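You operate a simulated robot arm through the tools that you are given. There is no shell and no other tool. Be economical: measure what you need, move in short steps, check, and stop when the job is done.

Carry out the task below with a simulated two-armed robot. There is one attempt and no reset: what you move stays moved.

TASK
Put one of the stoppers from the top of the mould bench on the front strip of the pouring bench. Take the wooden pusher on the ledge of the drum rack and put it away on the tool patch of the sorting bench. Put two of the small steel caps from the ledge of the drum rack on the middle shelf of the weights bench. Take the black brush on the ledge of the drum rack and put it away on the top of the cleaning bench. Put the small green-banded block mould on the shelf under the cleaning bench. Take the small ingot from the top of the steel bench and leave it on the top of the bar grid. Put two of the cores from the top of the kiln bench on the low shelf of the pattern bench. Shut the kiln door. Take the grey bag and leave it on the dark slab. Open the white box lid. Do these in any order. Set down upright: wooden pusher, small steel cap, small green-banded block mould, core, grey bag.

The check looks at the end state, three seconds after you hand in, the way a careful person would. Anything else that was tipped, shoved, dropped, spilled or broken makes it a failure. A push-on lid holds only when it is set on centred and level and pressed home; a screw cap is set on level and turned clockwise until tight.

THE ROBOT
Two 6-joint arms with fingered hands on one trunk, on a base that drives. Base frame: it is fixed to the floor where the robot stands at the start and does not move with it; the origin is under the middle of the robot, x ahead of it, y to its left, z up; the surface under the hand at the start is at about z = 840. Units: mm, rad, N and s.
The left shoulder is at the start at [70, 168, 1481], the right one opposite. With the tool pointing down near the work surface each hand reaches from about 360 to 620 mm from the robot's upright axis, wherever it stands, measured 20 degrees to its own side. Places, roughly: black brush (8x4x5 cm) [4800, -1400, 600]; core (4x4x6 cm) [1800, 6700, 800]; dark slab (37x16x2 cm) [-900, 9200, 800]; front strip of the pouring bench (135x17 cm) [2440, -880, 800]; grey bag (7x7x10 cm) [-1200, 8800, 800]; kiln door [2700, 6200, 900]; low shelf of the pattern bench [-1100, 9100, 200]; middle shelf of the weights bench [2700, -2300, 400]; shelf under the cleaning bench [800, -1600, 300]; small green-banded block mould [-1000, 2750, 750]; small ingot [-1000, 3000, 750]; small steel cap (6x6x6 cm) [4700, -3000, 600]; stopper (3x3x4 cm) [900, 100, 900]; tool patch of the sorting bench (17x46 cm) [5020, 860, 860]; top of the bar grid (30x24 cm) [980, 6640, 820]; top of the cleaning bench [800, -1600, 900]; white box lid [2700, -900, 900]; wooden pusher (8x10x10 cm) [4800, -2900, 600]. Payload 4 kg a hand.
The TCP of each hand is the grasp point between the finger pads, 26 mm short of the fingertips. In the tool frame z runs along the fingers and y along their closing line. The gripper opens to 132 mm. The gripper's body begins 73 mm behind the TCP. The gripper is a hand of 3 fingers: y runs from the thumb to the fingers, the wrist lies at [0, 0, -224] in the tool frame, and closing takes about 1.5 s.
Orientation is that of the tool frame in the base frame, as [roll, pitch, yaw] about the fixed x, y, z axes, in that order (R = Rz(yaw) Ry(pitch) Rx(roll)). With the fingers straight down and closing along the base's y, the tool's x points along the base's -x, its y along +y and its z along -z.

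THE INTERFACE
- The arms move only by the tool play_rows. It takes "left_moves", "right_moves" or both (then of equal length, played together; a hand with none holds still); each is a list of rows, each an object of numbers (a shift or turn left out is 0, a gripper value left out holds the last): "tx", "ty", "tz": the shift along the base's x, y, z in mm; "ax", "ay", "az": the turn, a rotation vector about the base's x, y, z in rad. In form: [{"tx": .., "ty": .., "tz": .., "ax": .., "ay": .., "az": ..}, ...]. A call has 1 to 12 rows; each row is the pose to reach, as a shift and turn from the pose commanded when the call began. "left_gripper" and "right_gripper" are, for a hand that has rows, the opening, from 0 (shut) to 1 (fully open), set as the call begins (left out, the last holds). Rows are played at 5 a second. More than 50 mm and 0.15 rad between two rows, or a gripper value outside its range, and nothing of the call is played. A pose out of reach is approached as far as the arm can. The call stops where the force on the tool passes 40 N (or 10 N more than at its start, if that is more) or the arm is blocked; 0.2 s more then pass. Each finger travels about 108 mm/s and halts on what it meets, pressing with about 30 N; the grip force reading is that of the motor and also rises with nothing between the fingers. The clock runs only during rows and for 0.2 s after the last one: add rows that repeat a pose to give the fingers time. The reply holds the time, the measured pose of the TCP, the force on the tool along the base axes, the opening and the grip force, in the units named above and with some noise, with the torque about the TCP (base axes, N m) and any sound that the robot's microphone picked up.
- Cameras (640 x 400 px; columns grow to the right, rows downward): "scene" is now at [126.4, -4.9, 1689.5]; the picture's right is [-0.07, -1.00, 0.00], its down [-0.78, 0.06, -0.63] and it looks along [0.63, -0.05, -0.78] (base axes); focal length 251 px, centre (320, 200). "left" rides on the left gripper at [-62, 3, -92] in its tool frame; the picture's right is [-0.05, -1.00, 0.00], its down [0.83, -0.04, -0.56] and it looks along [0.55, -0.03, 0.83] (tool axes); focal length 230 px, centre (320, 200). "right" rides on the right gripper at [62, 3, -92] in its tool frame; the picture's right is [-0.05, 1.00, 0.00], its down [-0.83, -0.04, -0.56] and it looks along [-0.55, -0.03, 0.83] (tool axes); focal length 230 px, centre (320, 200).
- camera(camera): a new picture of that camera. The clock stands still meanwhile.
- slide_trunk(by): slides the trunk up (or, below 0, down) by that many mm; the arms and the scene camera ride with it, the base frame stays. It gives what a move gives, with no picture.
- drive_base(legs): drives the robot by 1 to 6 legs, each [ahead, left, turn to the left] in mm, mm and rad, along the robot's own axes; the way and the turn of a leg run together, so that a leg with both is an arc; at most 1500 mm and 3.142 rad a leg. The arms and the cameras ride along, it lands a little off, and it stops where it bumps. It gives what a move gives.
- set_fingers(finger1, finger2, thumb_bend, hand): sets how far each is bent, from 0 (flat) to 100 (curled in); at 30 the hand is open as for a grip, at 70 the pads meet at the TCP. One left out holds its place. A second passes; each finger stops where it meets its share of the squeeze, and holds until it gets a number again. A gripper value or a shape takes the hand back. It gives what a move gives, with no picture; readings hold the bend of each and the force on the fingers (four entries, about 0 where the hand has none), thumb and palm.
- hand_shape(shape, hand): the hand has 3 fingers and takes this shape, open, in about a second: jaw (thumb against the fingers, like two jaws); tri (thumb and two fingers); tip (a fingertip pinch); poke (one finger out to press); point (the index stretched); flat (the hand flat); cup (the hand cupped); fist (a fist). The gripper value then closes the fingers along that shape, each until it touches; the sizes above hold for jaw. It gives what a move gives, with no picture.
- aim_head(pan, tilt): turns the head with the scene camera to pan (to the left, within 1.501 rad either way) and tilt (down, from -0.506 to 1.204), counted from straight ahead of the robot. It gives what a move gives.
- locate(camera, pixels): there is no depth. For up to 12 entries [column, row, z] of the newest picture of that camera ("zoom" is the newest enlarged one), the place [x, y] in the base frame at which the ray of that pixel passes the height z, good to about 2 mm. The clock stands still meanwhile.
- close_up(camera, box): a new picture of the part [left, top, right, bottom] of that camera's present view, enlarged. The clock stands still meanwhile.
- sign_off(): hands the job in; it is judged then, once.

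Go step by step. Measure first, check grasps and placings, and put right what went wrong. The budget is 364 turns and 324 pictures, counting those below and the enlarged ones. Unless the task says otherwise, let go and move clear before handing in, and close with one line.

The tools are called after ">>>" as name(argument=value, ...) on one line, values as JSON. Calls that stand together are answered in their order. play_rows: Moves the arms, as the interface text tells. Its arguments: {"type":"object","properties":{"left_moves":{"type":"array","items":{"type":"object","properties":{"tx":{"type":"number"},"ty":{"type":"number"},"tz":{"type":"number"},"ax":{"type":"number"},"ay":{"type":"number"},"az":{"type":"number"}}}},"left_gripper":{"type":"number"},"right_moves":{"type":"array","items":{"type":"object","properties":{"tx":{"type":"number"},"ty":{"type":"number"},"tz":{"type":"number"},"ax":{"type":"number"},"ay":{"type":"number"},"az":{"type":"number"}}}},"right_gripper":{"type":"number"}},"required":[]} The other tools are called the same way: slide_trunk (by) slides the trunk up or down; hand_shape (shape, hand) gives the hand a shape; set_fingers (finger1, finger2, thumb_bend, hand) moves the fingers one by one; drive_base (legs) drives the base; aim_head (pan, tilt) turns the head that bears the scene camera; camera (camera) takes a picture; locate (camera, pixels) gives the place at which the rays of pixels pass given heights; close_up (camera, box) takes an enlarged picture of a part of a camera's view; sign_off () hands the job in.

At the start:

```text
time: 0.0
left_tcp_pos: [466.7, 218.4, 1057.9]
left_tcp_rot: [-3.141, 0.0, -3.14]
left_contact_force: [-0.6, -0.2, 0.0]
left_ft_torque: [0.02, -0.03, 0.0]
left_gripper_width: 132.0
left_grasp_force: 0.0
left_shape: jaw
left_bend: [30.0, 30.0, 30.0]
left_finger forces: [0.0, 0.0, 0.0, 0.0, 0.0, 0.0]
right_tcp_pos: [583.6, -208.3, 1126.5]
right_tcp_rot: [3.141, 0.0, -3.141]
right_contact_force: [0.2, -0.9, -1.3]
right_ft_torque: [0.01, 0.01, 0.0]
right_gripper_width: 132.3
right_grasp_force: 0.2
right_shape: jaw
right_bend: [30.0, 30.0, 30.0]
right_finger forces: [0.0, 0.0, 0.0, 0.1, 0.0, 0.0]
trunk travel left (down, up): [-927.0, 13.0]
robot x, y, heading: [-1.4, -2.1, 0.002]
head pan, tilt: [-0.073, 0.89]
```

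scene: 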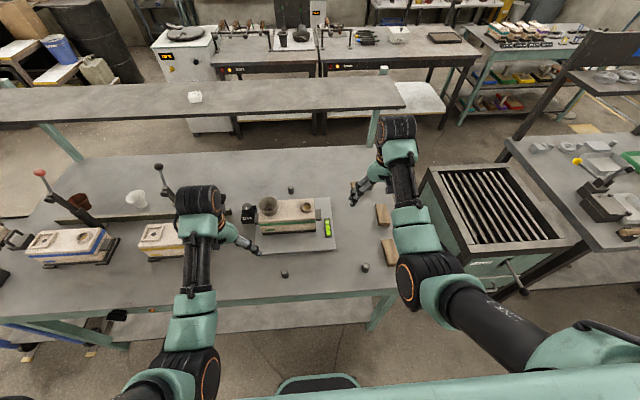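
right: 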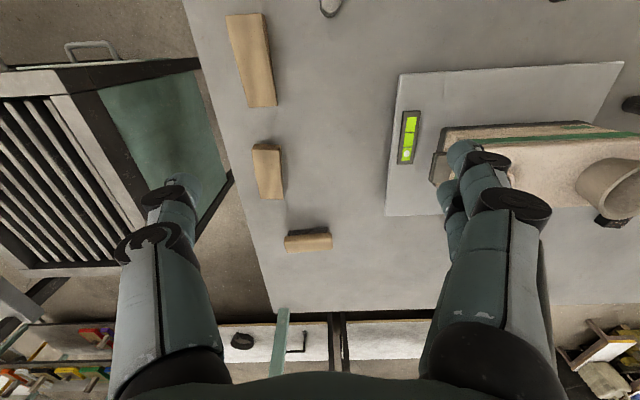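
left: 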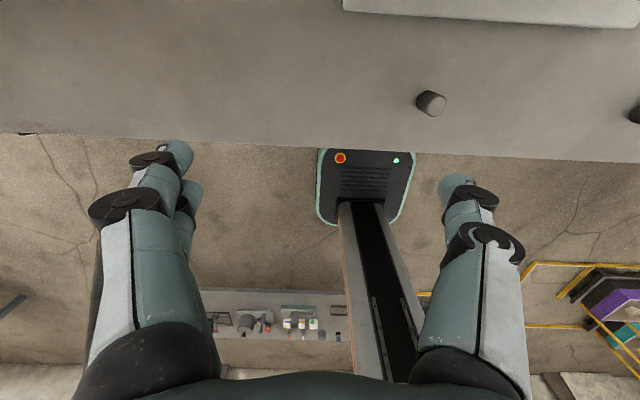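

The scene picture shows small dark stoppers at about (284,273), (365,267) and (291,188) on the mould bench. I'll measure them first.

>>> locate(camera="scene", pixels=[[284, 273, 860], [365, 267, 860], [291, 189, 860], [284, 277, 840], [365, 271, 840], [395, 297, 840], [0, 310, 840]])

>>> close_up(camera="scene", box=[240, 170, 400, 300])

>>> aim_head(pan=0, tilt=0.2)

>>> camera(camera="scene")

```text
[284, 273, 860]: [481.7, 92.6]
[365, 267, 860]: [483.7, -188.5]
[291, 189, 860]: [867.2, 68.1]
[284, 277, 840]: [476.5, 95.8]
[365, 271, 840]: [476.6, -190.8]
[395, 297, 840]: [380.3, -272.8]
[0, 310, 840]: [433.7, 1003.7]
```

```text
3.08 times, centred on (320, 235) of scene
```

zoom: 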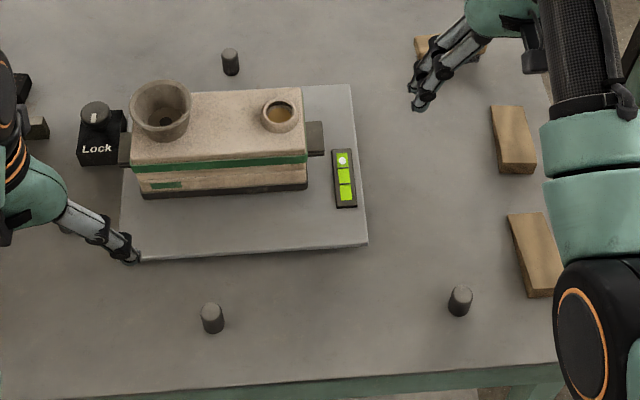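

```text
time: 1.1
left_tcp_pos: [468.2, 220.4, 1057.8]
left_tcp_rot: [-3.14, 0.001, -3.142]
left_contact_force: [-0.1, 1.3, 0.2]
left_ft_torque: [-0.01, -0.01, -0.01]
left_gripper_width: 131.9
left_grasp_force: 0.0
left_shape: jaw
left_bend: [30.0, 30.0, 30.0]
left_finger forces: [0.0, 0.0, 0.0, 0.0, 0.0, 0.0]
right_tcp_pos: [583.6, -208.3, 1125.9]
right_tcp_rot: [-3.141, 0.001, -3.141]
right_contact_force: [0.2, -0.7, 0.1]
right_ft_torque: [0.0, 0.01, -0.02]
right_gripper_width: 131.7
right_grasp_force: 0.1
right_shape: jaw
right_bend: [30.0, 30.0, 30.0]
right_finger forces: [0.0, 0.0, 0.1, 0.0, 0.0, 0.1]
trunk travel left (down, up): [-927.0, 13.0]
robot x, y, heading: [-1.2, 0.6, -0.003]
head pan, tilt: [0.0, 0.201]
```

```text
319 pictures are left
```

scene: 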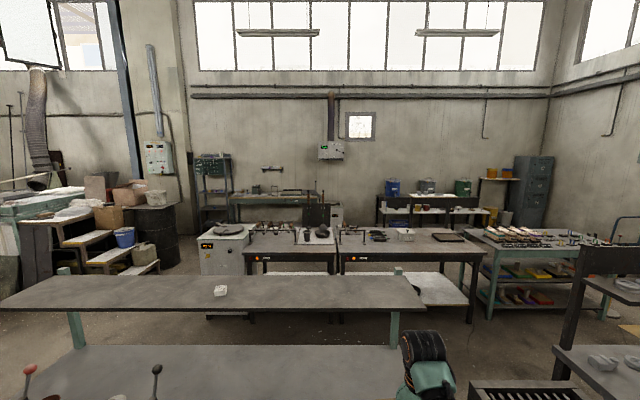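

Stopper at roughly (482,-190) stands clear near the right hand. I'll descend over it with the right hand half open.

>>> play_rows(right_moves=[{"tx": -34, "ty": 6, "tz": -20}, {"tx": -68, "ty": 12, "tz": -45}, {"tx": -102, "ty": 18, "tz": -75}, {"tx": -102, "ty": 18, "tz": -115}, {"tx": -102, "ty": 18, "tz": -155}, {"tx": -102, "ty": 18, "tz": -155}], right_gripper=0.5)

>>> camera(camera="right")

```text
time: 2.5
left_tcp_pos: [467.4, 219.4, 1057.9]
left_tcp_rot: [-3.141, -0.001, -3.141]
left_contact_force: [0.0, 0.3, 0.0]
left_ft_torque: [-0.01, 0.02, 0.04]
left_gripper_width: 131.9
left_grasp_force: 0.1
left_shape: jaw
left_bend: [30.0, 30.0, 30.0]
left_finger forces: [0.0, 0.0, 0.0, 0.1, 0.0, 0.0]
right_tcp_pos: [481.5, -188.9, 971.1]
right_tcp_rot: [-3.141, 0.0, 3.141]
right_contact_force: [0.2, 0.5, -0.1]
right_ft_torque: [0.02, 0.0, -0.01]
right_gripper_width: 66.9
right_grasp_force: 0.1
right_shape: jaw
right_bend: [73.0, 73.0, 70.0]
right_finger forces: [0.1, 0.0, 0.0, 0.0, 0.0, 0.0]
right hand out of reach, approached as far as the arm can: row 1
trunk travel left (down, up): [-927.0, 13.0]
robot x, y, heading: [-2.9, 4.7, -0.001]
head pan, tilt: [0.0, 0.201]
```

```text
318 pictures are left
```

right: 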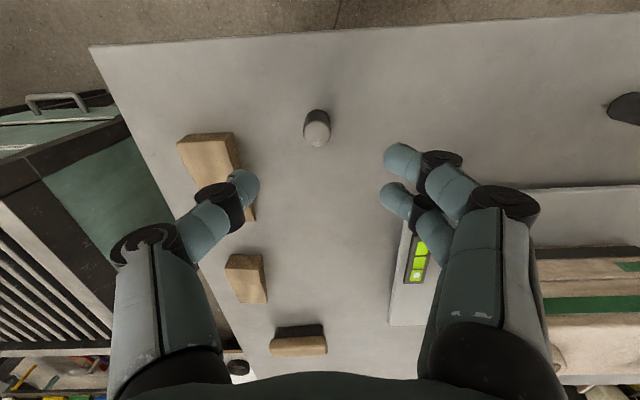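

The stopper is at (317,125) in the right picture; I'll measure it.

>>> locate(camera="right", pixels=[[317, 133, 878], [317, 114, 840], [255, 220, 860], [238, 133, 850], [300, 125, 860], [330, 125, 860]])

```text
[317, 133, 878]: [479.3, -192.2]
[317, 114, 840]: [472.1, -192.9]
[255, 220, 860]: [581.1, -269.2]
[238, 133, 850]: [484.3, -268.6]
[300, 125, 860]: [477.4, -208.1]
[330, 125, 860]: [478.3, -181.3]
```

Stopper centre is about (477,-192). Descending and gripping.

>>> play_rows(right_moves=[{"tx": -4, "ty": -3, "tz": -40}, {"tx": -4, "ty": -3, "tz": -80}, {"tx": -4, "ty": -3, "tz": -101}])

>>> play_rows(right_moves=[{}, {}, {}, {}, {}, {}], right_gripper=0.1)

>>> play_rows(right_moves=[{"tz": 30}, {"tz": 70}, {"tz": 110}, {"tz": 150}, {"tz": 150}])

>>> camera(camera="right")

```text
time: 3.3
left_tcp_pos: [467.9, 220.3, 1057.5]
left_tcp_rot: [-3.141, 0.0, 3.141]
left_contact_force: [0.1, 0.3, -0.1]
left_ft_torque: [-0.03, 0.0, -0.01]
left_gripper_width: 131.8
left_grasp_force: 0.0
left_shape: jaw
left_bend: [30.0, 30.0, 30.0]
left_finger forces: [0.1, 0.0, 0.0, 0.0, 0.1, 0.0]
right_tcp_pos: [481.8, -193.1, 869.9]
right_tcp_rot: [-3.141, 0.0, -3.14]
right_contact_force: [0.2, -0.6, 0.1]
right_ft_torque: [-0.02, 0.02, 0.01]
right_gripper_width: 66.8
right_grasp_force: 0.1
right_shape: jaw
right_bend: [73.0, 73.0, 70.0]
right_finger forces: [0.0, 0.0, 0.0, 0.0, 0.0, 0.1]
trunk travel left (down, up): [-927.0, 13.0]
robot x, y, heading: [-0.8, -3.7, -0.001]
head pan, tilt: [0.0, 0.201]
```

```text
time: 4.7
left_tcp_pos: [467.9, 219.6, 1057.4]
left_tcp_rot: [-3.141, 0.0, -3.141]
left_contact_force: [-0.9, 0.8, 0.0]
left_ft_torque: [0.03, -0.01, 0.04]
left_gripper_width: 131.9
left_grasp_force: 0.0
left_shape: jaw
left_bend: [30.0, 30.0, 30.0]
left_finger forces: [0.1, 0.1, 0.0, 0.0, 0.0, 0.0]
right_tcp_pos: [480.7, -193.3, 870.1]
right_tcp_rot: [-3.141, -0.001, -3.141]
right_contact_force: [0.0, 0.8, -0.2]
right_ft_torque: [0.0, 0.01, 0.0]
right_gripper_width: 14.0
right_grasp_force: 29.7
right_shape: jaw
right_bend: [72.0, 72.0, 70.0]
right_finger forces: [13.7, 14.2, 0.0, 0.0, 26.7, 0.0]
trunk travel left (down, up): [-927.0, 13.0]
robot x, y, heading: [-0.5, 1.4, 0.003]
head pan, tilt: [0.0, 0.201]
```

```text
time: 5.9
left_tcp_pos: [467.9, 220.2, 1057.6]
left_tcp_rot: [3.141, 0.0, 3.141]
left_contact_force: [-0.6, 0.1, -0.1]
left_ft_torque: [-0.01, 0.01, 0.01]
left_gripper_width: 132.0
left_grasp_force: 0.1
left_shape: jaw
left_bend: [30.0, 30.0, 30.0]
left_finger forces: [0.0, 0.0, 0.0, 0.0, 0.0, 0.1]
right_tcp_pos: [477.3, -196.4, 1019.9]
right_tcp_rot: [-3.141, 0.001, 3.141]
right_contact_force: [0.4, -0.5, -0.4]
right_ft_torque: [-0.02, 0.0, 0.01]
right_gripper_width: 14.2
right_grasp_force: 30.2
right_shape: jaw
right_bend: [72.0, 72.0, 70.0]
right_finger forces: [14.8, 15.4, 0.0, 0.0, 26.6, 0.0]
trunk travel left (down, up): [-927.0, 13.0]
robot x, y, heading: [-0.3, 1.2, -0.002]
head pan, tilt: [0.0, 0.201]
```

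```text
317 pictures are left
```

right: 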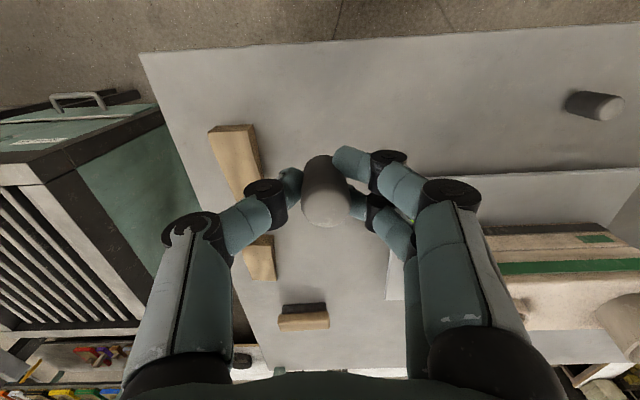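

The stopper is held (fingers read ~14/14/27 N and it shows between the pads at (326,195)). Now I survey the room to plan driving.

>>> aim_head(pan=-0.9, tilt=0.5)

>>> camera(camera="scene")

>>> locate(camera="scene", pixels=[[320, 200, 0], [320, 250, 0], [320, 300, 0], [320, 350, 0], [100, 200, 0], [540, 200, 0]])

>>> aim_head(pan=0.9, tilt=0.5)

>>> camera(camera="scene")

```text
time: 7.1
left_tcp_pos: [467.0, 220.5, 1058.0]
left_tcp_rot: [-3.14, 0.0, -3.141]
left_contact_force: [-0.2, -0.7, -0.6]
left_ft_torque: [0.01, -0.03, 0.0]
left_gripper_width: 132.1
left_grasp_force: 0.0
left_shape: jaw
left_bend: [30.0, 30.0, 30.0]
left_finger forces: [0.1, 0.1, 0.1, 0.0, 0.1, 0.1]
right_tcp_pos: [476.0, -196.4, 1020.4]
right_tcp_rot: [-3.141, 0.0, -3.14]
right_contact_force: [0.8, 0.1, -1.4]
right_ft_torque: [-0.02, 0.01, 0.01]
right_gripper_width: 13.8
right_grasp_force: 29.7
right_shape: jaw
right_bend: [72.0, 72.0, 70.0]
right_finger forces: [14.8, 15.3, 0.0, 0.1, 26.7, 0.0]
trunk travel left (down, up): [-927.0, 13.0]
robot x, y, heading: [2.8, -1.7, -0.001]
head pan, tilt: [-0.901, 0.499]
```

```text
316 pictures are left
```

scene: 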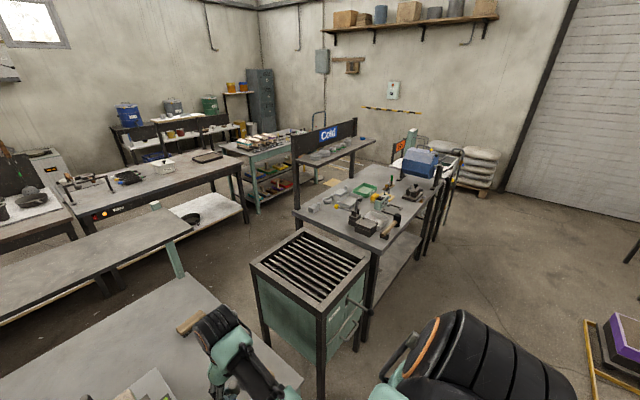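

```text
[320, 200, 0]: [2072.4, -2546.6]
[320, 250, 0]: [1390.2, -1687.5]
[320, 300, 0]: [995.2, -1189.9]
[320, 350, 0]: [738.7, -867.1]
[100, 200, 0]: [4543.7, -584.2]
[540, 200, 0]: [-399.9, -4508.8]
```

```text
time: 8.9
left_tcp_pos: [467.8, 220.2, 1058.4]
left_tcp_rot: [-3.141, 0.0, -3.14]
left_contact_force: [-0.2, 0.4, -0.9]
left_ft_torque: [0.04, 0.03, 0.0]
left_gripper_width: 132.1
left_grasp_force: 0.1
left_shape: jaw
left_bend: [30.0, 30.0, 30.0]
left_finger forces: [0.1, 0.1, 0.0, 0.0, 0.0, 0.0]
right_tcp_pos: [476.9, -195.0, 1020.7]
right_tcp_rot: [-3.141, 0.001, -3.141]
right_contact_force: [-0.7, 0.1, 0.2]
right_ft_torque: [0.0, 0.03, 0.02]
right_gripper_width: 14.0
right_grasp_force: 30.3
right_shape: jaw
right_bend: [72.0, 72.0, 70.0]
right_finger forces: [14.7, 15.4, 0.1, 0.0, 26.6, 0.1]
trunk travel left (down, up): [-927.0, 13.0]
robot x, y, heading: [-3.9, 2.3, 0.005]
head pan, tilt: [0.901, 0.499]
```

```text
315 pictures are left
```

scene: 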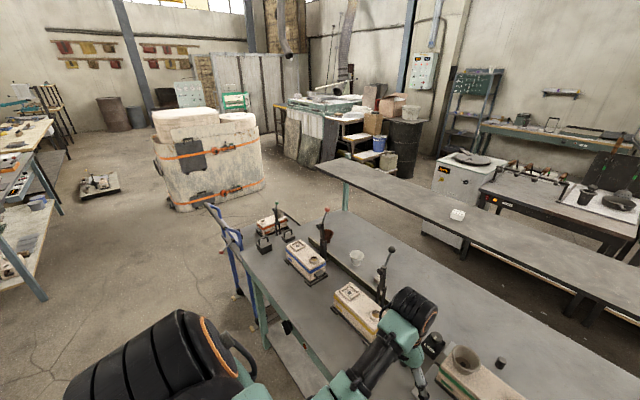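

I'll take the right-hand view again and locate bench corners.

>>> aim_head(pan=-0.7, tilt=0.45)

>>> camera(camera="scene")

```text
time: 10.5
left_tcp_pos: [467.2, 219.8, 1056.9]
left_tcp_rot: [3.141, -0.002, 3.141]
left_contact_force: [0.3, -0.8, 0.0]
left_ft_torque: [0.02, 0.03, 0.01]
left_gripper_width: 131.8
left_grasp_force: 0.1
left_shape: jaw
left_bend: [30.0, 30.0, 30.0]
left_finger forces: [0.0, 0.1, 0.0, 0.0, 0.0, 0.1]
right_tcp_pos: [475.3, -195.4, 1020.4]
right_tcp_rot: [3.141, 0.001, 3.141]
right_contact_force: [-0.4, -0.8, -0.1]
right_ft_torque: [-0.03, 0.02, -0.01]
right_gripper_width: 13.9
right_grasp_force: 29.7
right_shape: jaw
right_bend: [72.0, 72.0, 70.0]
right_finger forces: [14.8, 15.3, 0.0, 0.0, 26.6, 0.0]
trunk travel left (down, up): [-927.0, 13.0]
robot x, y, heading: [-0.1, 2.1, -0.0]
head pan, tilt: [-0.7, 0.45]
```

```text
314 pictures are left
```

scene: 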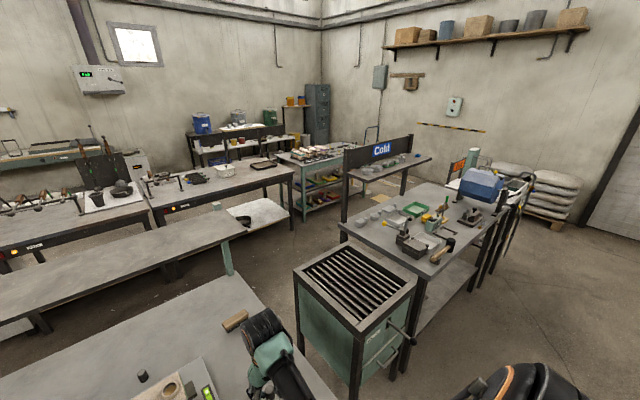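

>>> locate(camera="scene", pixels=[[153, 211, 800], [293, 175, 800], [303, 221, 0], [340, 226, 900], [418, 272, 900], [392, 376, 0], [475, 290, 0], [345, 222, 0], [355, 332, 850], [294, 271, 850], [416, 285, 850], [183, 333, 0]])

>>> locate(camera="scene", pixels=[[293, 152, 900], [370, 148, 900], [307, 164, 900], [315, 191, 400], [243, 234, 1150], [180, 285, 840], [230, 273, 840], [560, 230, 0], [497, 275, 0], [225, 169, 900], [183, 222, 400]])

>>> close_up(camera="scene", box=[280, 120, 540, 300])

>>> close_up(camera="scene", box=[70, 120, 310, 280])

```text
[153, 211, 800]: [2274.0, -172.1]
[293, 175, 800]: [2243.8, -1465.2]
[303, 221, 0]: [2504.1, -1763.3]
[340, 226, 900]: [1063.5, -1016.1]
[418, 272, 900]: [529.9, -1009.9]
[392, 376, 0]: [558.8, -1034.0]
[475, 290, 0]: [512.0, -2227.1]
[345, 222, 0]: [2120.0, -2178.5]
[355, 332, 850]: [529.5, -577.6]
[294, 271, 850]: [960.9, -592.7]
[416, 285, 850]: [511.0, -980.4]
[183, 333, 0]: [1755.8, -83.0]
```

```text
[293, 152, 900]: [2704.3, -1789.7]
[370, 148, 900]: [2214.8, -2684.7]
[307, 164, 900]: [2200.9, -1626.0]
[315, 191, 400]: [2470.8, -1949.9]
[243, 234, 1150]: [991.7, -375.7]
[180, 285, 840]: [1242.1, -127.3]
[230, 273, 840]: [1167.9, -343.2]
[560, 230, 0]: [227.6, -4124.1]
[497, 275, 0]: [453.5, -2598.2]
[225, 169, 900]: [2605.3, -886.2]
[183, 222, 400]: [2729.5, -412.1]
```

```text
2.22 times, centred on (410, 210) of scene
```

zoom: 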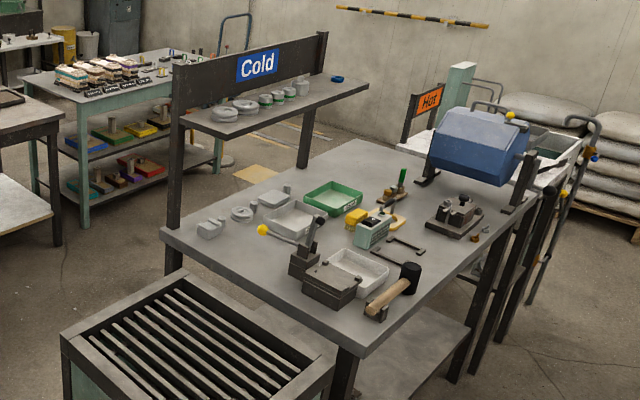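

```text
2.50 times, centred on (190, 200) of scene
```

zoom: 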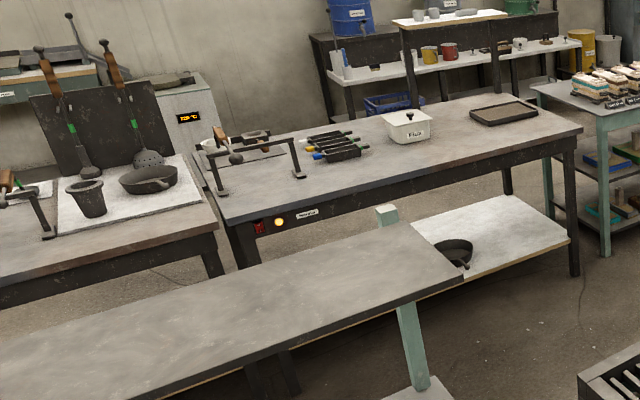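

Benches mapped: pouring bench front edge ≈x 2270, cleaning bench x 530–1060, y −1010…−2230. I look right/behind for the floor route.

>>> aim_head(pan=-1.5, tilt=0.5)

>>> camera(camera="scene")

>>> locate(camera="scene", pixels=[[320, 200, 0], [320, 250, 0], [320, 300, 0], [100, 200, 0], [200, 200, 0], [420, 200, 0], [540, 200, 0], [540, 300, 0], [420, 300, 0], [200, 300, 0]])

>>> aim_head(pan=1.3, tilt=0.5)

>>> camera(camera="scene")

>>> locate(camera="scene", pixels=[[320, 200, 0], [320, 250, 0], [320, 300, 0], [100, 200, 0], [200, 200, 0], [420, 200, 0], [540, 200, 0], [540, 300, 0], [420, 300, 0], [200, 300, 0]])

```text
time: 11.7
left_tcp_pos: [468.0, 219.7, 1058.7]
left_tcp_rot: [3.141, 0.001, 3.141]
left_contact_force: [0.0, 0.0, -0.3]
left_ft_torque: [-0.02, -0.01, 0.01]
left_gripper_width: 132.1
left_grasp_force: 0.0
left_shape: jaw
left_bend: [30.0, 30.0, 30.0]
left_finger forces: [0.0, 0.1, 0.0, 0.0, 0.0, 0.0]
right_tcp_pos: [476.2, -195.7, 1020.4]
right_tcp_rot: [3.14, 0.0, 3.141]
right_contact_force: [-0.8, -0.4, -0.9]
right_ft_torque: [0.01, -0.01, 0.01]
right_gripper_width: 14.0
right_grasp_force: 30.1
right_shape: jaw
right_bend: [72.0, 72.0, 70.0]
right_finger forces: [14.7, 15.5, 0.0, 0.0, 26.5, 0.0]
trunk travel left (down, up): [-927.0, 13.0]
robot x, y, heading: [-4.0, -1.0, -0.0]
head pan, tilt: [-1.499, 0.499]
```

```text
311 pictures are left
```

scene: 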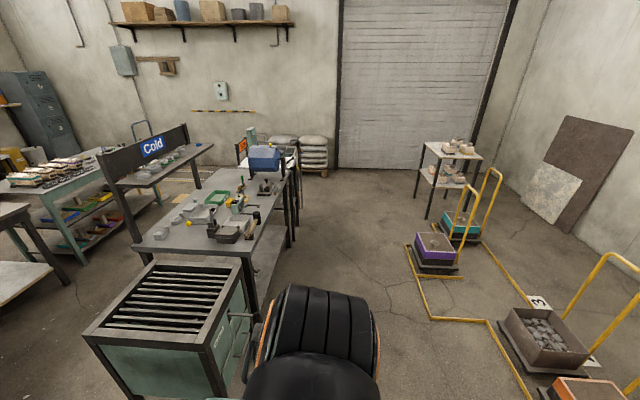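

```text
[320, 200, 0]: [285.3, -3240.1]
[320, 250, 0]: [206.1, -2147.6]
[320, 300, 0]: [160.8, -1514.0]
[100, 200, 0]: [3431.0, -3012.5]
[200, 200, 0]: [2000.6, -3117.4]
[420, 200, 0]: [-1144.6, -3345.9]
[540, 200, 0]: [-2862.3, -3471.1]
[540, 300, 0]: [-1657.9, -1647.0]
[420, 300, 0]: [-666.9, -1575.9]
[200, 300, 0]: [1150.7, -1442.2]
```

```text
time: 14.1
left_tcp_pos: [468.3, 219.5, 1056.8]
left_tcp_rot: [-3.141, 0.001, -3.141]
left_contact_force: [0.4, -0.7, 0.6]
left_ft_torque: [-0.04, -0.01, -0.01]
left_gripper_width: 131.9
left_grasp_force: 0.1
left_shape: jaw
left_bend: [30.0, 30.0, 30.0]
left_finger forces: [0.1, 0.1, 0.0, 0.0, 0.0, 0.1]
right_tcp_pos: [476.2, -194.8, 1020.1]
right_tcp_rot: [3.141, 0.0, 3.141]
right_contact_force: [-1.2, -0.2, 0.0]
right_ft_torque: [0.01, 0.02, -0.01]
right_gripper_width: 14.0
right_grasp_force: 30.0
right_shape: jaw
right_bend: [72.0, 72.0, 70.0]
right_finger forces: [14.8, 15.4, 0.0, 0.0, 26.6, 0.0]
trunk travel left (down, up): [-927.0, 13.0]
robot x, y, heading: [-2.5, 1.3, -0.001]
head pan, tilt: [1.3, 0.499]
```

```text
310 pictures are left
```

scene: 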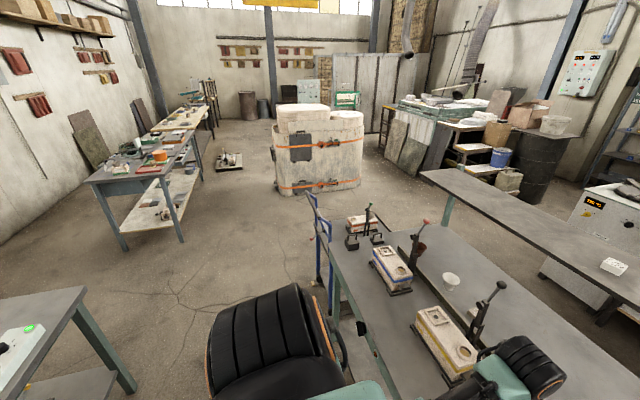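

```text
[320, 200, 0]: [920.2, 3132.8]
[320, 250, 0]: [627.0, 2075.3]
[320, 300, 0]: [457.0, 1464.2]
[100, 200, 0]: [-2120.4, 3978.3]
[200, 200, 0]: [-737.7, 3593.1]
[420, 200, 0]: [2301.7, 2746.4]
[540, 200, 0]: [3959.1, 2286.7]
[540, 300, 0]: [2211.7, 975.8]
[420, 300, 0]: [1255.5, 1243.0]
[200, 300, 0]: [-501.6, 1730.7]
```

Right route is open (floor at x≈0 clear between bench edge x≈500 and yellow rail x≈−650). I back off and drive along it.

>>> drive_base(legs=[[-400, 0, 0], [0, 0, -1.571], [1500, 350, 0], [1500, 0, 0], [300, 0, 0], [0, 0, 1.571]])

>>> aim_head(pan=0.3, tilt=0.5)

>>> camera(camera="scene")

```text
refused: leg 3 is longer than a leg can be; nothing moved
```

```text
time: 15.4
left_tcp_pos: [468.0, 219.6, 1057.7]
left_tcp_rot: [-3.14, 0.0, 3.141]
left_contact_force: [-0.2, 0.7, 0.2]
left_ft_torque: [0.0, -0.01, 0.01]
left_gripper_width: 132.1
left_grasp_force: 0.1
left_shape: jaw
left_bend: [30.0, 30.0, 30.0]
left_finger forces: [0.1, 0.0, 0.0, 0.0, 0.0, 0.0]
right_tcp_pos: [476.6, -195.2, 1020.4]
right_tcp_rot: [-3.141, 0.0, 3.141]
right_contact_force: [0.3, 0.4, -0.5]
right_ft_torque: [-0.01, 0.0, 0.0]
right_gripper_width: 14.0
right_grasp_force: 30.4
right_shape: jaw
right_bend: [72.0, 72.0, 70.0]
right_finger forces: [14.8, 15.4, 0.1, 0.1, 26.6, 0.1]
trunk travel left (down, up): [-927.0, 13.0]
robot x, y, heading: [0.2, 4.2, 0.002]
head pan, tilt: [0.3, 0.499]
```

```text
309 pictures are left
```

scene: 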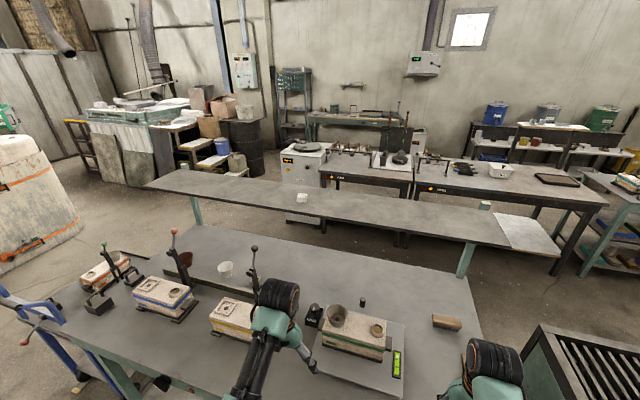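

Leg 3 was too long; I shorten it.

>>> drive_base(legs=[[-400, 0, 0], [0, 0, -1.571], [1400, 350, 0], [1500, 0, 0], [400, 0, 0], [0, 0, 1.571]])

>>> camera(camera="scene")

```text
time: 41.8
left_tcp_pos: [439.6, -3096.6, 1057.7]
left_tcp_rot: [-3.141, -0.002, -3.068]
left_contact_force: [0.0, -0.3, 0.8]
left_ft_torque: [-0.01, 0.0, 0.01]
left_gripper_width: 132.1
left_grasp_force: 0.1
left_shape: jaw
left_bend: [30.0, 30.0, 30.0]
left_finger forces: [0.0, 0.0, 0.1, 0.0, 0.1, 0.0]
right_tcp_pos: [479.0, -3508.1, 1019.6]
right_tcp_rot: [-3.141, 0.0, -3.069]
right_contact_force: [0.1, -0.2, -0.7]
right_ft_torque: [-0.03, 0.0, 0.02]
right_gripper_width: 13.6
right_grasp_force: 30.0
right_shape: jaw
right_bend: [72.0, 72.0, 70.0]
right_finger forces: [12.8, 15.4, 0.0, 0.0, 26.6, 0.0]
trunk travel left (down, up): [-927.0, 13.0]
robot x, y, heading: [-5.8, -3351.2, 0.072]
head pan, tilt: [0.3, 0.499]
```

```text
308 pictures are left
```

scene: 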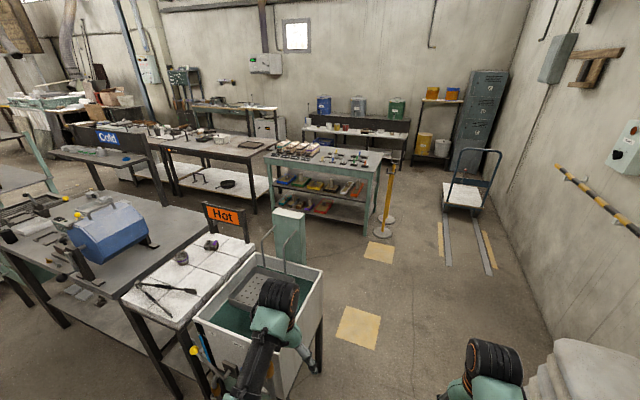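

A quench tank stands at (260,320) directly under my left hand; measure its extent and the sacks' on the right.

>>> locate(camera="scene", pixels=[[320, 268, 850], [290, 345, 850], [320, 355, 0], [300, 385, 0], [555, 340, 500], [530, 390, 500], [378, 345, 0], [400, 170, 0], [300, 225, 850], [365, 235, 0], [383, 235, 0], [440, 215, 0]])

>>> aim_head(pan=0.1, tilt=1.1)

>>> camera(camera="scene")

```text
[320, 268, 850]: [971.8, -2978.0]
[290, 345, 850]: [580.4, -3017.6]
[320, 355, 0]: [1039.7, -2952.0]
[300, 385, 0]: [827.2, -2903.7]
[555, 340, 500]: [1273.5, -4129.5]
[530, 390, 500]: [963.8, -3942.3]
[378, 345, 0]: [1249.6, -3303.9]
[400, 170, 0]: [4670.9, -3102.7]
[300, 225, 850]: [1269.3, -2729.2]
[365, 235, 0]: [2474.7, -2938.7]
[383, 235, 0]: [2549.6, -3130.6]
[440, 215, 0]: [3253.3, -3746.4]
```

```text
time: 42.8
left_tcp_pos: [439.1, -3094.4, 1057.7]
left_tcp_rot: [3.14, 0.0, -3.068]
left_contact_force: [0.5, 1.0, -0.3]
left_ft_torque: [-0.02, 0.03, -0.01]
left_gripper_width: 131.8
left_grasp_force: 0.0
left_shape: jaw
left_bend: [30.0, 30.0, 30.0]
left_finger forces: [0.0, 0.0, 0.0, 0.0, 0.1, 0.0]
right_tcp_pos: [477.4, -3508.4, 1018.6]
right_tcp_rot: [3.141, -0.001, -3.069]
right_contact_force: [-0.1, -0.4, -0.2]
right_ft_torque: [0.02, 0.03, 0.01]
right_gripper_width: 13.6
right_grasp_force: 30.2
right_shape: jaw
right_bend: [72.0, 72.0, 70.0]
right_finger forces: [12.8, 15.4, 0.0, 0.1, 26.6, 0.0]
trunk travel left (down, up): [-927.0, 13.0]
robot x, y, heading: [-9.9, -3348.2, 0.074]
head pan, tilt: [0.099, 1.1]
```

```text
307 pictures are left
```

scene: 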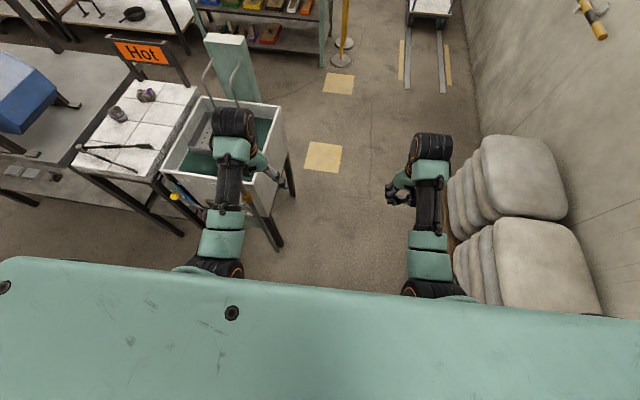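

>>> locate(camera="scene", pixels=[[280, 248, 0], [292, 192, 0], [287, 105, 850], [262, 190, 850], [450, 200, 0], [455, 290, 0], [482, 150, 600], [455, 290, 150], [342, 62, 0], [325, 55, 450]])

```text
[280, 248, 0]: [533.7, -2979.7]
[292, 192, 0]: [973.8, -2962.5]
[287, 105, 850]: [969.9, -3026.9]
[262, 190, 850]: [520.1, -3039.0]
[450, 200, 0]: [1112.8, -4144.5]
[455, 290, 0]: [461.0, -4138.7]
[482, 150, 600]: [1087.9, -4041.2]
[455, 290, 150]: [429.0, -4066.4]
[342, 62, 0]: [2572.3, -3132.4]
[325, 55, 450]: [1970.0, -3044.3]
```

The gap between tank (y≈−3030) and sacks (y≈−4050) is about 1 m. I straighten, centre in it and pass through.

>>> drive_base(legs=[[0, 0, -0.072], [0, -180, 0], [1400, 0, 0], [210, 0, 0], [0, 0, 1.571]])

>>> aim_head(pan=0, tilt=0.6)

>>> camera(camera="scene")

```text
time: 56.4
left_tcp_pos: [1400.2, -3056.7, 1057.7]
left_tcp_rot: [-3.141, 0.0, -1.591]
left_contact_force: [-0.2, -0.5, 0.2]
left_ft_torque: [0.02, 0.0, -0.01]
left_gripper_width: 131.8
left_grasp_force: 0.0
left_shape: jaw
left_bend: [30.0, 30.0, 30.0]
left_finger forces: [0.0, 0.0, 0.1, 0.0, 0.0, 0.1]
right_tcp_pos: [1816.1, -3058.0, 1020.1]
right_tcp_rot: [-3.141, 0.0, -1.593]
right_contact_force: [0.5, 0.2, 0.3]
right_ft_torque: [0.01, 0.0, -0.03]
right_gripper_width: 13.7
right_grasp_force: 29.6
right_shape: jaw
right_bend: [72.0, 72.0, 70.0]
right_finger forces: [11.9, 15.1, 0.0, 0.1, 26.6, 0.1]
trunk travel left (down, up): [-927.0, 13.0]
robot x, y, heading: [1609.4, -3527.8, 1.547]
head pan, tilt: [0.099, 1.1]
```

```text
time: 57.3
left_tcp_pos: [1400.0, -3057.3, 1057.4]
left_tcp_rot: [3.141, 0.0, -1.592]
left_contact_force: [-0.8, -0.5, -0.2]
left_ft_torque: [0.0, 0.0, 0.01]
left_gripper_width: 131.8
left_grasp_force: 0.0
left_shape: jaw
left_bend: [30.0, 30.0, 30.0]
left_finger forces: [0.0, 0.0, 0.0, 0.0, 0.1, 0.1]
right_tcp_pos: [1816.5, -3057.8, 1020.2]
right_tcp_rot: [3.141, -0.001, -1.591]
right_contact_force: [-0.1, -0.1, -0.1]
right_ft_torque: [-0.01, -0.02, -0.01]
right_gripper_width: 13.6
right_grasp_force: 30.3
right_shape: jaw
right_bend: [72.0, 72.0, 70.0]
right_finger forces: [11.9, 15.1, 0.0, 0.0, 26.7, 0.0]
trunk travel left (down, up): [-927.0, 13.0]
robot x, y, heading: [1609.5, -3528.6, 1.549]
head pan, tilt: [0.0, 0.6]
```

```text
306 pictures are left
```

scene: 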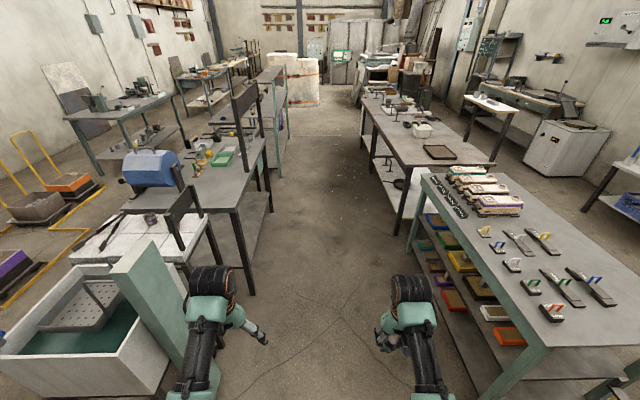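

The corridor ahead is clear but a green post at (165,320) is near my left. Measuring corridor edges.

>>> locate(camera="scene", pixels=[[150, 245, 1000], [188, 375, 300], [420, 175, 900], [500, 395, 900], [395, 235, 0], [248, 295, 0], [265, 140, 900], [232, 192, 900], [364, 100, 840], [410, 165, 840], [190, 185, 1050]])

>>> close_up(camera="scene", box=[400, 160, 640, 400])

```text
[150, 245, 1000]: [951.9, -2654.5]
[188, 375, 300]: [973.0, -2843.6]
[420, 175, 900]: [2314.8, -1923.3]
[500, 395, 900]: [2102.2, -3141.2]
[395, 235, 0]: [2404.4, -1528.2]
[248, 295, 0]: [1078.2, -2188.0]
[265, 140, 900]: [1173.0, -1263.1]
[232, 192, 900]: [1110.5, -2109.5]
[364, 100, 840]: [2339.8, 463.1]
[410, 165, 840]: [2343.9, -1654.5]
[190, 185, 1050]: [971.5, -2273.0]
```

```text
1.67 times, centred on (520, 280) of scene
```

zoom: 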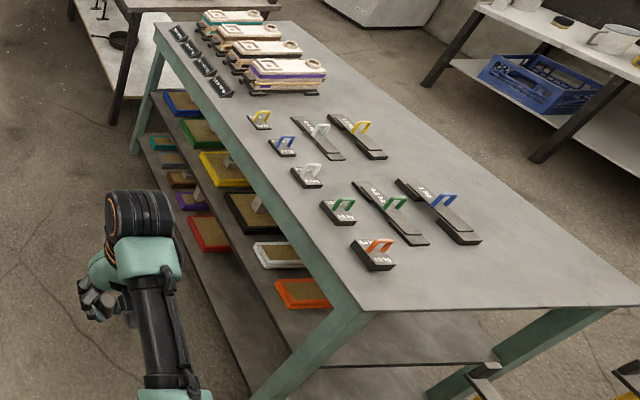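

>>> drive_base(legs=[[0, 0, 0.023], [1400, 0, 0], [1400, 0, 0], [0, 0, -1.571]])

>>> camera(camera="scene")

```text
time: 75.2
left_tcp_pos: [2035.5, -469.5, 1057.1]
left_tcp_rot: [3.141, 0.0, -3.102]
left_contact_force: [0.2, 0.5, 0.0]
left_ft_torque: [-0.01, 0.02, -0.01]
left_gripper_width: 132.2
left_grasp_force: 0.0
left_shape: jaw
left_bend: [30.0, 30.0, 30.0]
left_finger forces: [0.1, 0.0, 0.0, 0.0, 0.1, 0.0]
right_tcp_pos: [2061.0, -883.5, 1018.7]
right_tcp_rot: [3.142, 0.0, -3.102]
right_contact_force: [-0.3, 0.4, -0.4]
right_ft_torque: [-0.03, 0.0, -0.03]
right_gripper_width: 13.6
right_grasp_force: 29.7
right_shape: jaw
right_bend: [72.0, 72.0, 70.0]
right_finger forces: [11.2, 14.9, 0.0, 0.0, 26.5, 0.0]
trunk travel left (down, up): [-927.0, 13.0]
robot x, y, heading: [1576.0, -705.0, 0.037]
head pan, tilt: [0.0, 0.6]
```

```text
304 pictures are left
```

scene: 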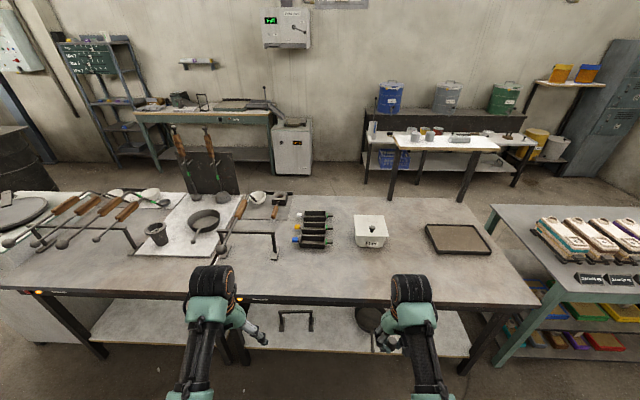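

Now facing the pouring bench with the Flux box at (370,230). Measuring edge and box.

>>> locate(camera="scene", pixels=[[320, 298, 850], [235, 292, 850], [538, 303, 850], [371, 245, 850], [355, 215, 900], [390, 215, 900], [386, 236, 900], [357, 234, 900], [460, 251, 850]])

>>> close_up(camera="scene", box=[200, 170, 520, 310])

```text
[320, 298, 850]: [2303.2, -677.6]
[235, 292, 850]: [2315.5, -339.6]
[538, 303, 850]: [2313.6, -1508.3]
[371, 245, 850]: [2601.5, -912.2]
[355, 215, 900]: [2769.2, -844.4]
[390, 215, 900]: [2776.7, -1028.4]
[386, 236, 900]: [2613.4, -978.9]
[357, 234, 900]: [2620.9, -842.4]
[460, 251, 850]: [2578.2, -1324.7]
```

```text
2.00 times, centred on (360, 240) of scene
```

zoom: 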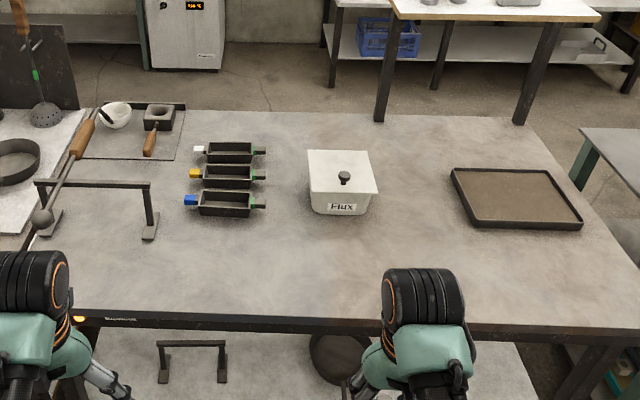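

>>> drive_base(legs=[[0, 0, -0.037], [380, 15, 0]])

>>> camera(camera="right")

>>> camera(camera="scene")

```text
time: 78.0
left_tcp_pos: [2417.5, -470.9, 1058.3]
left_tcp_rot: [-3.14, 0.003, -3.14]
left_contact_force: [0.5, 0.4, 0.4]
left_ft_torque: [-0.02, -0.01, 0.01]
left_gripper_width: 132.1
left_grasp_force: 0.1
left_shape: jaw
left_bend: [30.0, 30.0, 30.0]
left_finger forces: [0.1, 0.1, 0.2, 0.0, 0.1, 0.0]
right_tcp_pos: [2425.7, -886.4, 1019.6]
right_tcp_rot: [3.141, 0.002, 3.142]
right_contact_force: [0.3, -0.5, 0.3]
right_ft_torque: [0.03, 0.04, 0.01]
right_gripper_width: 13.6
right_grasp_force: 29.6
right_shape: jaw
right_bend: [72.0, 72.0, 70.0]
right_finger forces: [11.2, 15.1, 0.1, 0.0, 26.5, 0.0]
trunk travel left (down, up): [-927.0, 13.0]
robot x, y, heading: [1950.5, -694.0, 0.004]
head pan, tilt: [0.0, 0.6]
```

```text
302 pictures are left
```

right: 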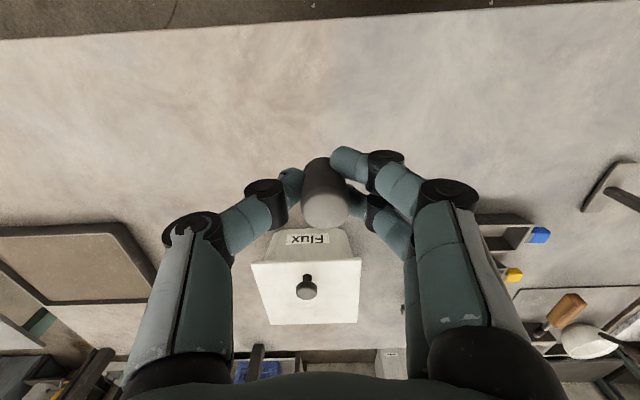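

```text
301 pictures are left
```

scene: 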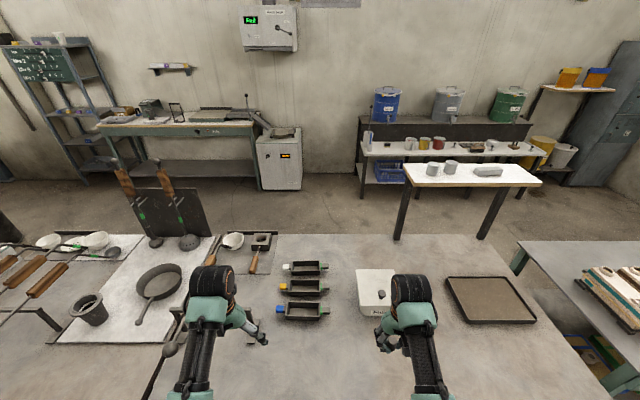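

>>> locate(camera="right", pixels=[[320, 24, 800], [320, 24, 850], [281, 227, 850], [353, 227, 850], [306, 290, 920], [252, 266, 900], [361, 260, 900], [270, 325, 900], [357, 322, 900]])

```text
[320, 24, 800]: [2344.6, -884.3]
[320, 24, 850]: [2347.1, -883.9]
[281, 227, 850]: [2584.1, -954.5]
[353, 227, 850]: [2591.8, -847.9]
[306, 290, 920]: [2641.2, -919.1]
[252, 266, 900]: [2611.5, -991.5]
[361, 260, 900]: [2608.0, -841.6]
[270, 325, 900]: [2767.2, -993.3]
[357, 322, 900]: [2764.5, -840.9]
```

Bench surface works out near z≈795. Descending slowly with the stopper.

>>> play_rows(right_moves=[{"tx": 6, "tz": -45}, {"tx": 12, "tz": -90}, {"tx": 12, "tz": -135}, {"tx": 12, "tz": -175}, {"tx": 12, "tz": -185}])

>>> play_rows(right_moves=[{"tz": -2}, {"tz": -4}, {"tz": -6}, {"tz": -8}, {"tz": -10}, {"tz": -12}, {"tz": -14}, {"tz": -16}, {"tz": -18}, {"tz": -20}])

>>> camera(camera="right")

```text
time: 79.2
left_tcp_pos: [2417.7, -470.8, 1058.1]
left_tcp_rot: [-3.141, 0.0, -3.139]
left_contact_force: [0.1, 0.2, 0.0]
left_ft_torque: [-0.02, -0.03, -0.01]
left_gripper_width: 131.8
left_grasp_force: 0.0
left_shape: jaw
left_bend: [30.0, 30.0, 30.0]
left_finger forces: [0.0, 0.0, 0.0, 0.1, 0.0, 0.0]
right_tcp_pos: [2440.6, -887.3, 834.0]
right_tcp_rot: [3.141, -0.001, -3.141]
right_contact_force: [-1.0, 0.9, 0.0]
right_ft_torque: [0.0, 0.03, -0.01]
right_gripper_width: 13.5
right_grasp_force: 30.1
right_shape: jaw
right_bend: [72.0, 72.0, 70.0]
right_finger forces: [12.9, 16.2, 0.0, 0.0, 26.3, 0.0]
trunk travel left (down, up): [-927.0, 13.0]
robot x, y, heading: [1952.1, -691.5, 0.003]
head pan, tilt: [0.0, 0.6]
```

```text
time: 80.8
left_tcp_pos: [2414.3, -470.8, 1058.8]
left_tcp_rot: [3.141, 0.005, 3.141]
left_contact_force: [-0.3, -0.7, -0.5]
left_ft_torque: [0.0, -0.01, -0.01]
left_gripper_width: 131.7
left_grasp_force: 0.1
left_shape: jaw
left_bend: [30.0, 30.0, 30.0]
left_finger forces: [0.1, 0.0, 0.1, 0.1, 0.1, 0.1]
right_tcp_pos: [2443.6, -885.9, 826.7]
right_tcp_rot: [-3.142, 0.015, 3.141]
right_contact_force: [-6.9, 0.7, 25.8]
right_ft_torque: [0.16, 0.09, 0.05]
right_gripper_width: 16.1
right_grasp_force: 30.2
right_shape: jaw
right_bend: [73.0, 73.0, 72.0]
right_finger forces: [20.0, 19.5, 0.0, 0.0, 33.4, 0.1]
trunk travel left (down, up): [-927.0, 13.0]
robot x, y, heading: [1954.1, -692.5, 0.001]
head pan, tilt: [0.0, 0.6]
stopped in row 8 (right hand): the force on the tool passed its limit at 42 N (the readings are from after the stop); the commanded pose is now the measured one
```

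```text
300 pictures are left
```

right: 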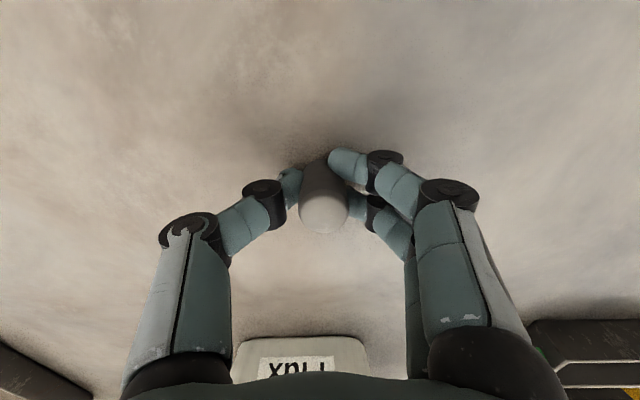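

Contact at z≈826. I raise 3 mm to relax, open and lift clear.

>>> play_rows(right_moves=[{"tz": 2}, {"tz": 2}, {"tz": 2}], right_gripper=0.12)

>>> play_rows(right_moves=[{}, {}, {}, {}], right_gripper=0.55)

>>> play_rows(right_moves=[{"tz": 40}, {"tz": 80}, {"tz": 120}, {"tz": 160}, {"tz": 190}])

>>> camera(camera="right")

```text
time: 81.6
left_tcp_pos: [2418.0, -471.4, 1058.1]
left_tcp_rot: [3.141, 0.0, -3.138]
left_contact_force: [0.1, 0.8, 0.6]
left_ft_torque: [0.01, -0.03, 0.01]
left_gripper_width: 131.8
left_grasp_force: 0.1
left_shape: jaw
left_bend: [30.0, 30.0, 30.0]
left_finger forces: [0.1, 0.1, 0.1, 0.0, 0.1, 0.1]
right_tcp_pos: [2441.9, -885.1, 824.7]
right_tcp_rot: [-3.139, 0.008, -3.14]
right_contact_force: [0.4, -1.3, 11.0]
right_ft_torque: [-0.16, -0.04, -0.01]
right_gripper_width: 19.0
right_grasp_force: 30.4
right_shape: jaw
right_bend: [73.0, 73.0, 71.0]
right_finger forces: [13.3, 15.9, 0.1, 0.1, 31.2, 0.0]
trunk travel left (down, up): [-927.0, 13.0]
robot x, y, heading: [1952.2, -692.0, 0.005]
head pan, tilt: [0.0, 0.6]
```

```text
time: 82.6
left_tcp_pos: [2416.1, -471.7, 1058.4]
left_tcp_rot: [3.141, 0.002, -3.141]
left_contact_force: [-1.2, -0.3, -1.1]
left_ft_torque: [0.01, -0.05, -0.01]
left_gripper_width: 131.8
left_grasp_force: 0.0
left_shape: jaw
left_bend: [30.0, 30.0, 30.0]
left_finger forces: [0.0, 0.0, 0.1, 0.0, 0.0, 0.0]
right_tcp_pos: [2442.7, -885.7, 826.6]
right_tcp_rot: [-3.14, 0.009, 3.141]
right_contact_force: [1.7, -4.3, 14.3]
right_ft_torque: [0.46, 0.0, -0.03]
right_gripper_width: 67.4
right_grasp_force: 0.0
right_shape: jaw
right_bend: [74.0, 74.0, 70.0]
right_finger forces: [7.7, 6.8, 0.1, 0.0, 0.0, 0.1]
trunk travel left (down, up): [-927.0, 13.0]
robot x, y, heading: [1952.8, -694.1, -0.002]
head pan, tilt: [0.0, 0.6]
```

```text
time: 83.8
left_tcp_pos: [2417.4, -470.9, 1057.5]
left_tcp_rot: [-3.14, 0.0, 3.14]
left_contact_force: [0.0, 0.4, 0.6]
left_ft_torque: [-0.01, 0.03, 0.0]
left_gripper_width: 131.9
left_grasp_force: 0.0
left_shape: jaw
left_bend: [30.0, 30.0, 30.0]
left_finger forces: [0.0, 0.1, 0.0, 0.0, 0.0, 0.1]
right_tcp_pos: [2443.4, -885.4, 1017.5]
right_tcp_rot: [-3.141, 0.007, -3.142]
right_contact_force: [0.4, -0.5, 0.9]
right_ft_torque: [0.01, 0.0, 0.02]
right_gripper_width: 71.9
right_grasp_force: 0.0
right_shape: jaw
right_bend: [72.0, 72.0, 70.0]
right_finger forces: [0.0, 0.0, 0.0, 0.1, 0.0, 0.0]
trunk travel left (down, up): [-927.0, 13.0]
robot x, y, heading: [1947.8, -691.8, 0.002]
head pan, tilt: [0.0, 0.6]
```

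```text
299 pictures are left
```

right: 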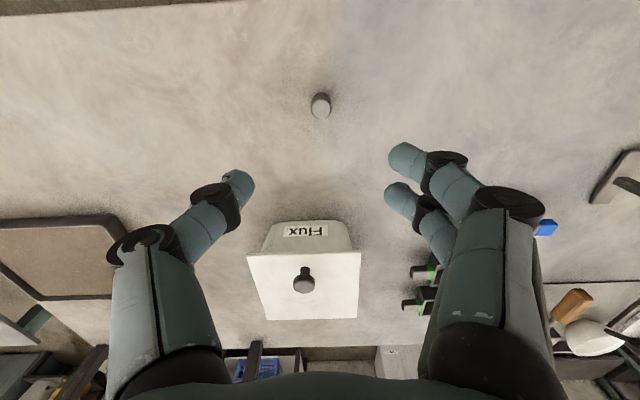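

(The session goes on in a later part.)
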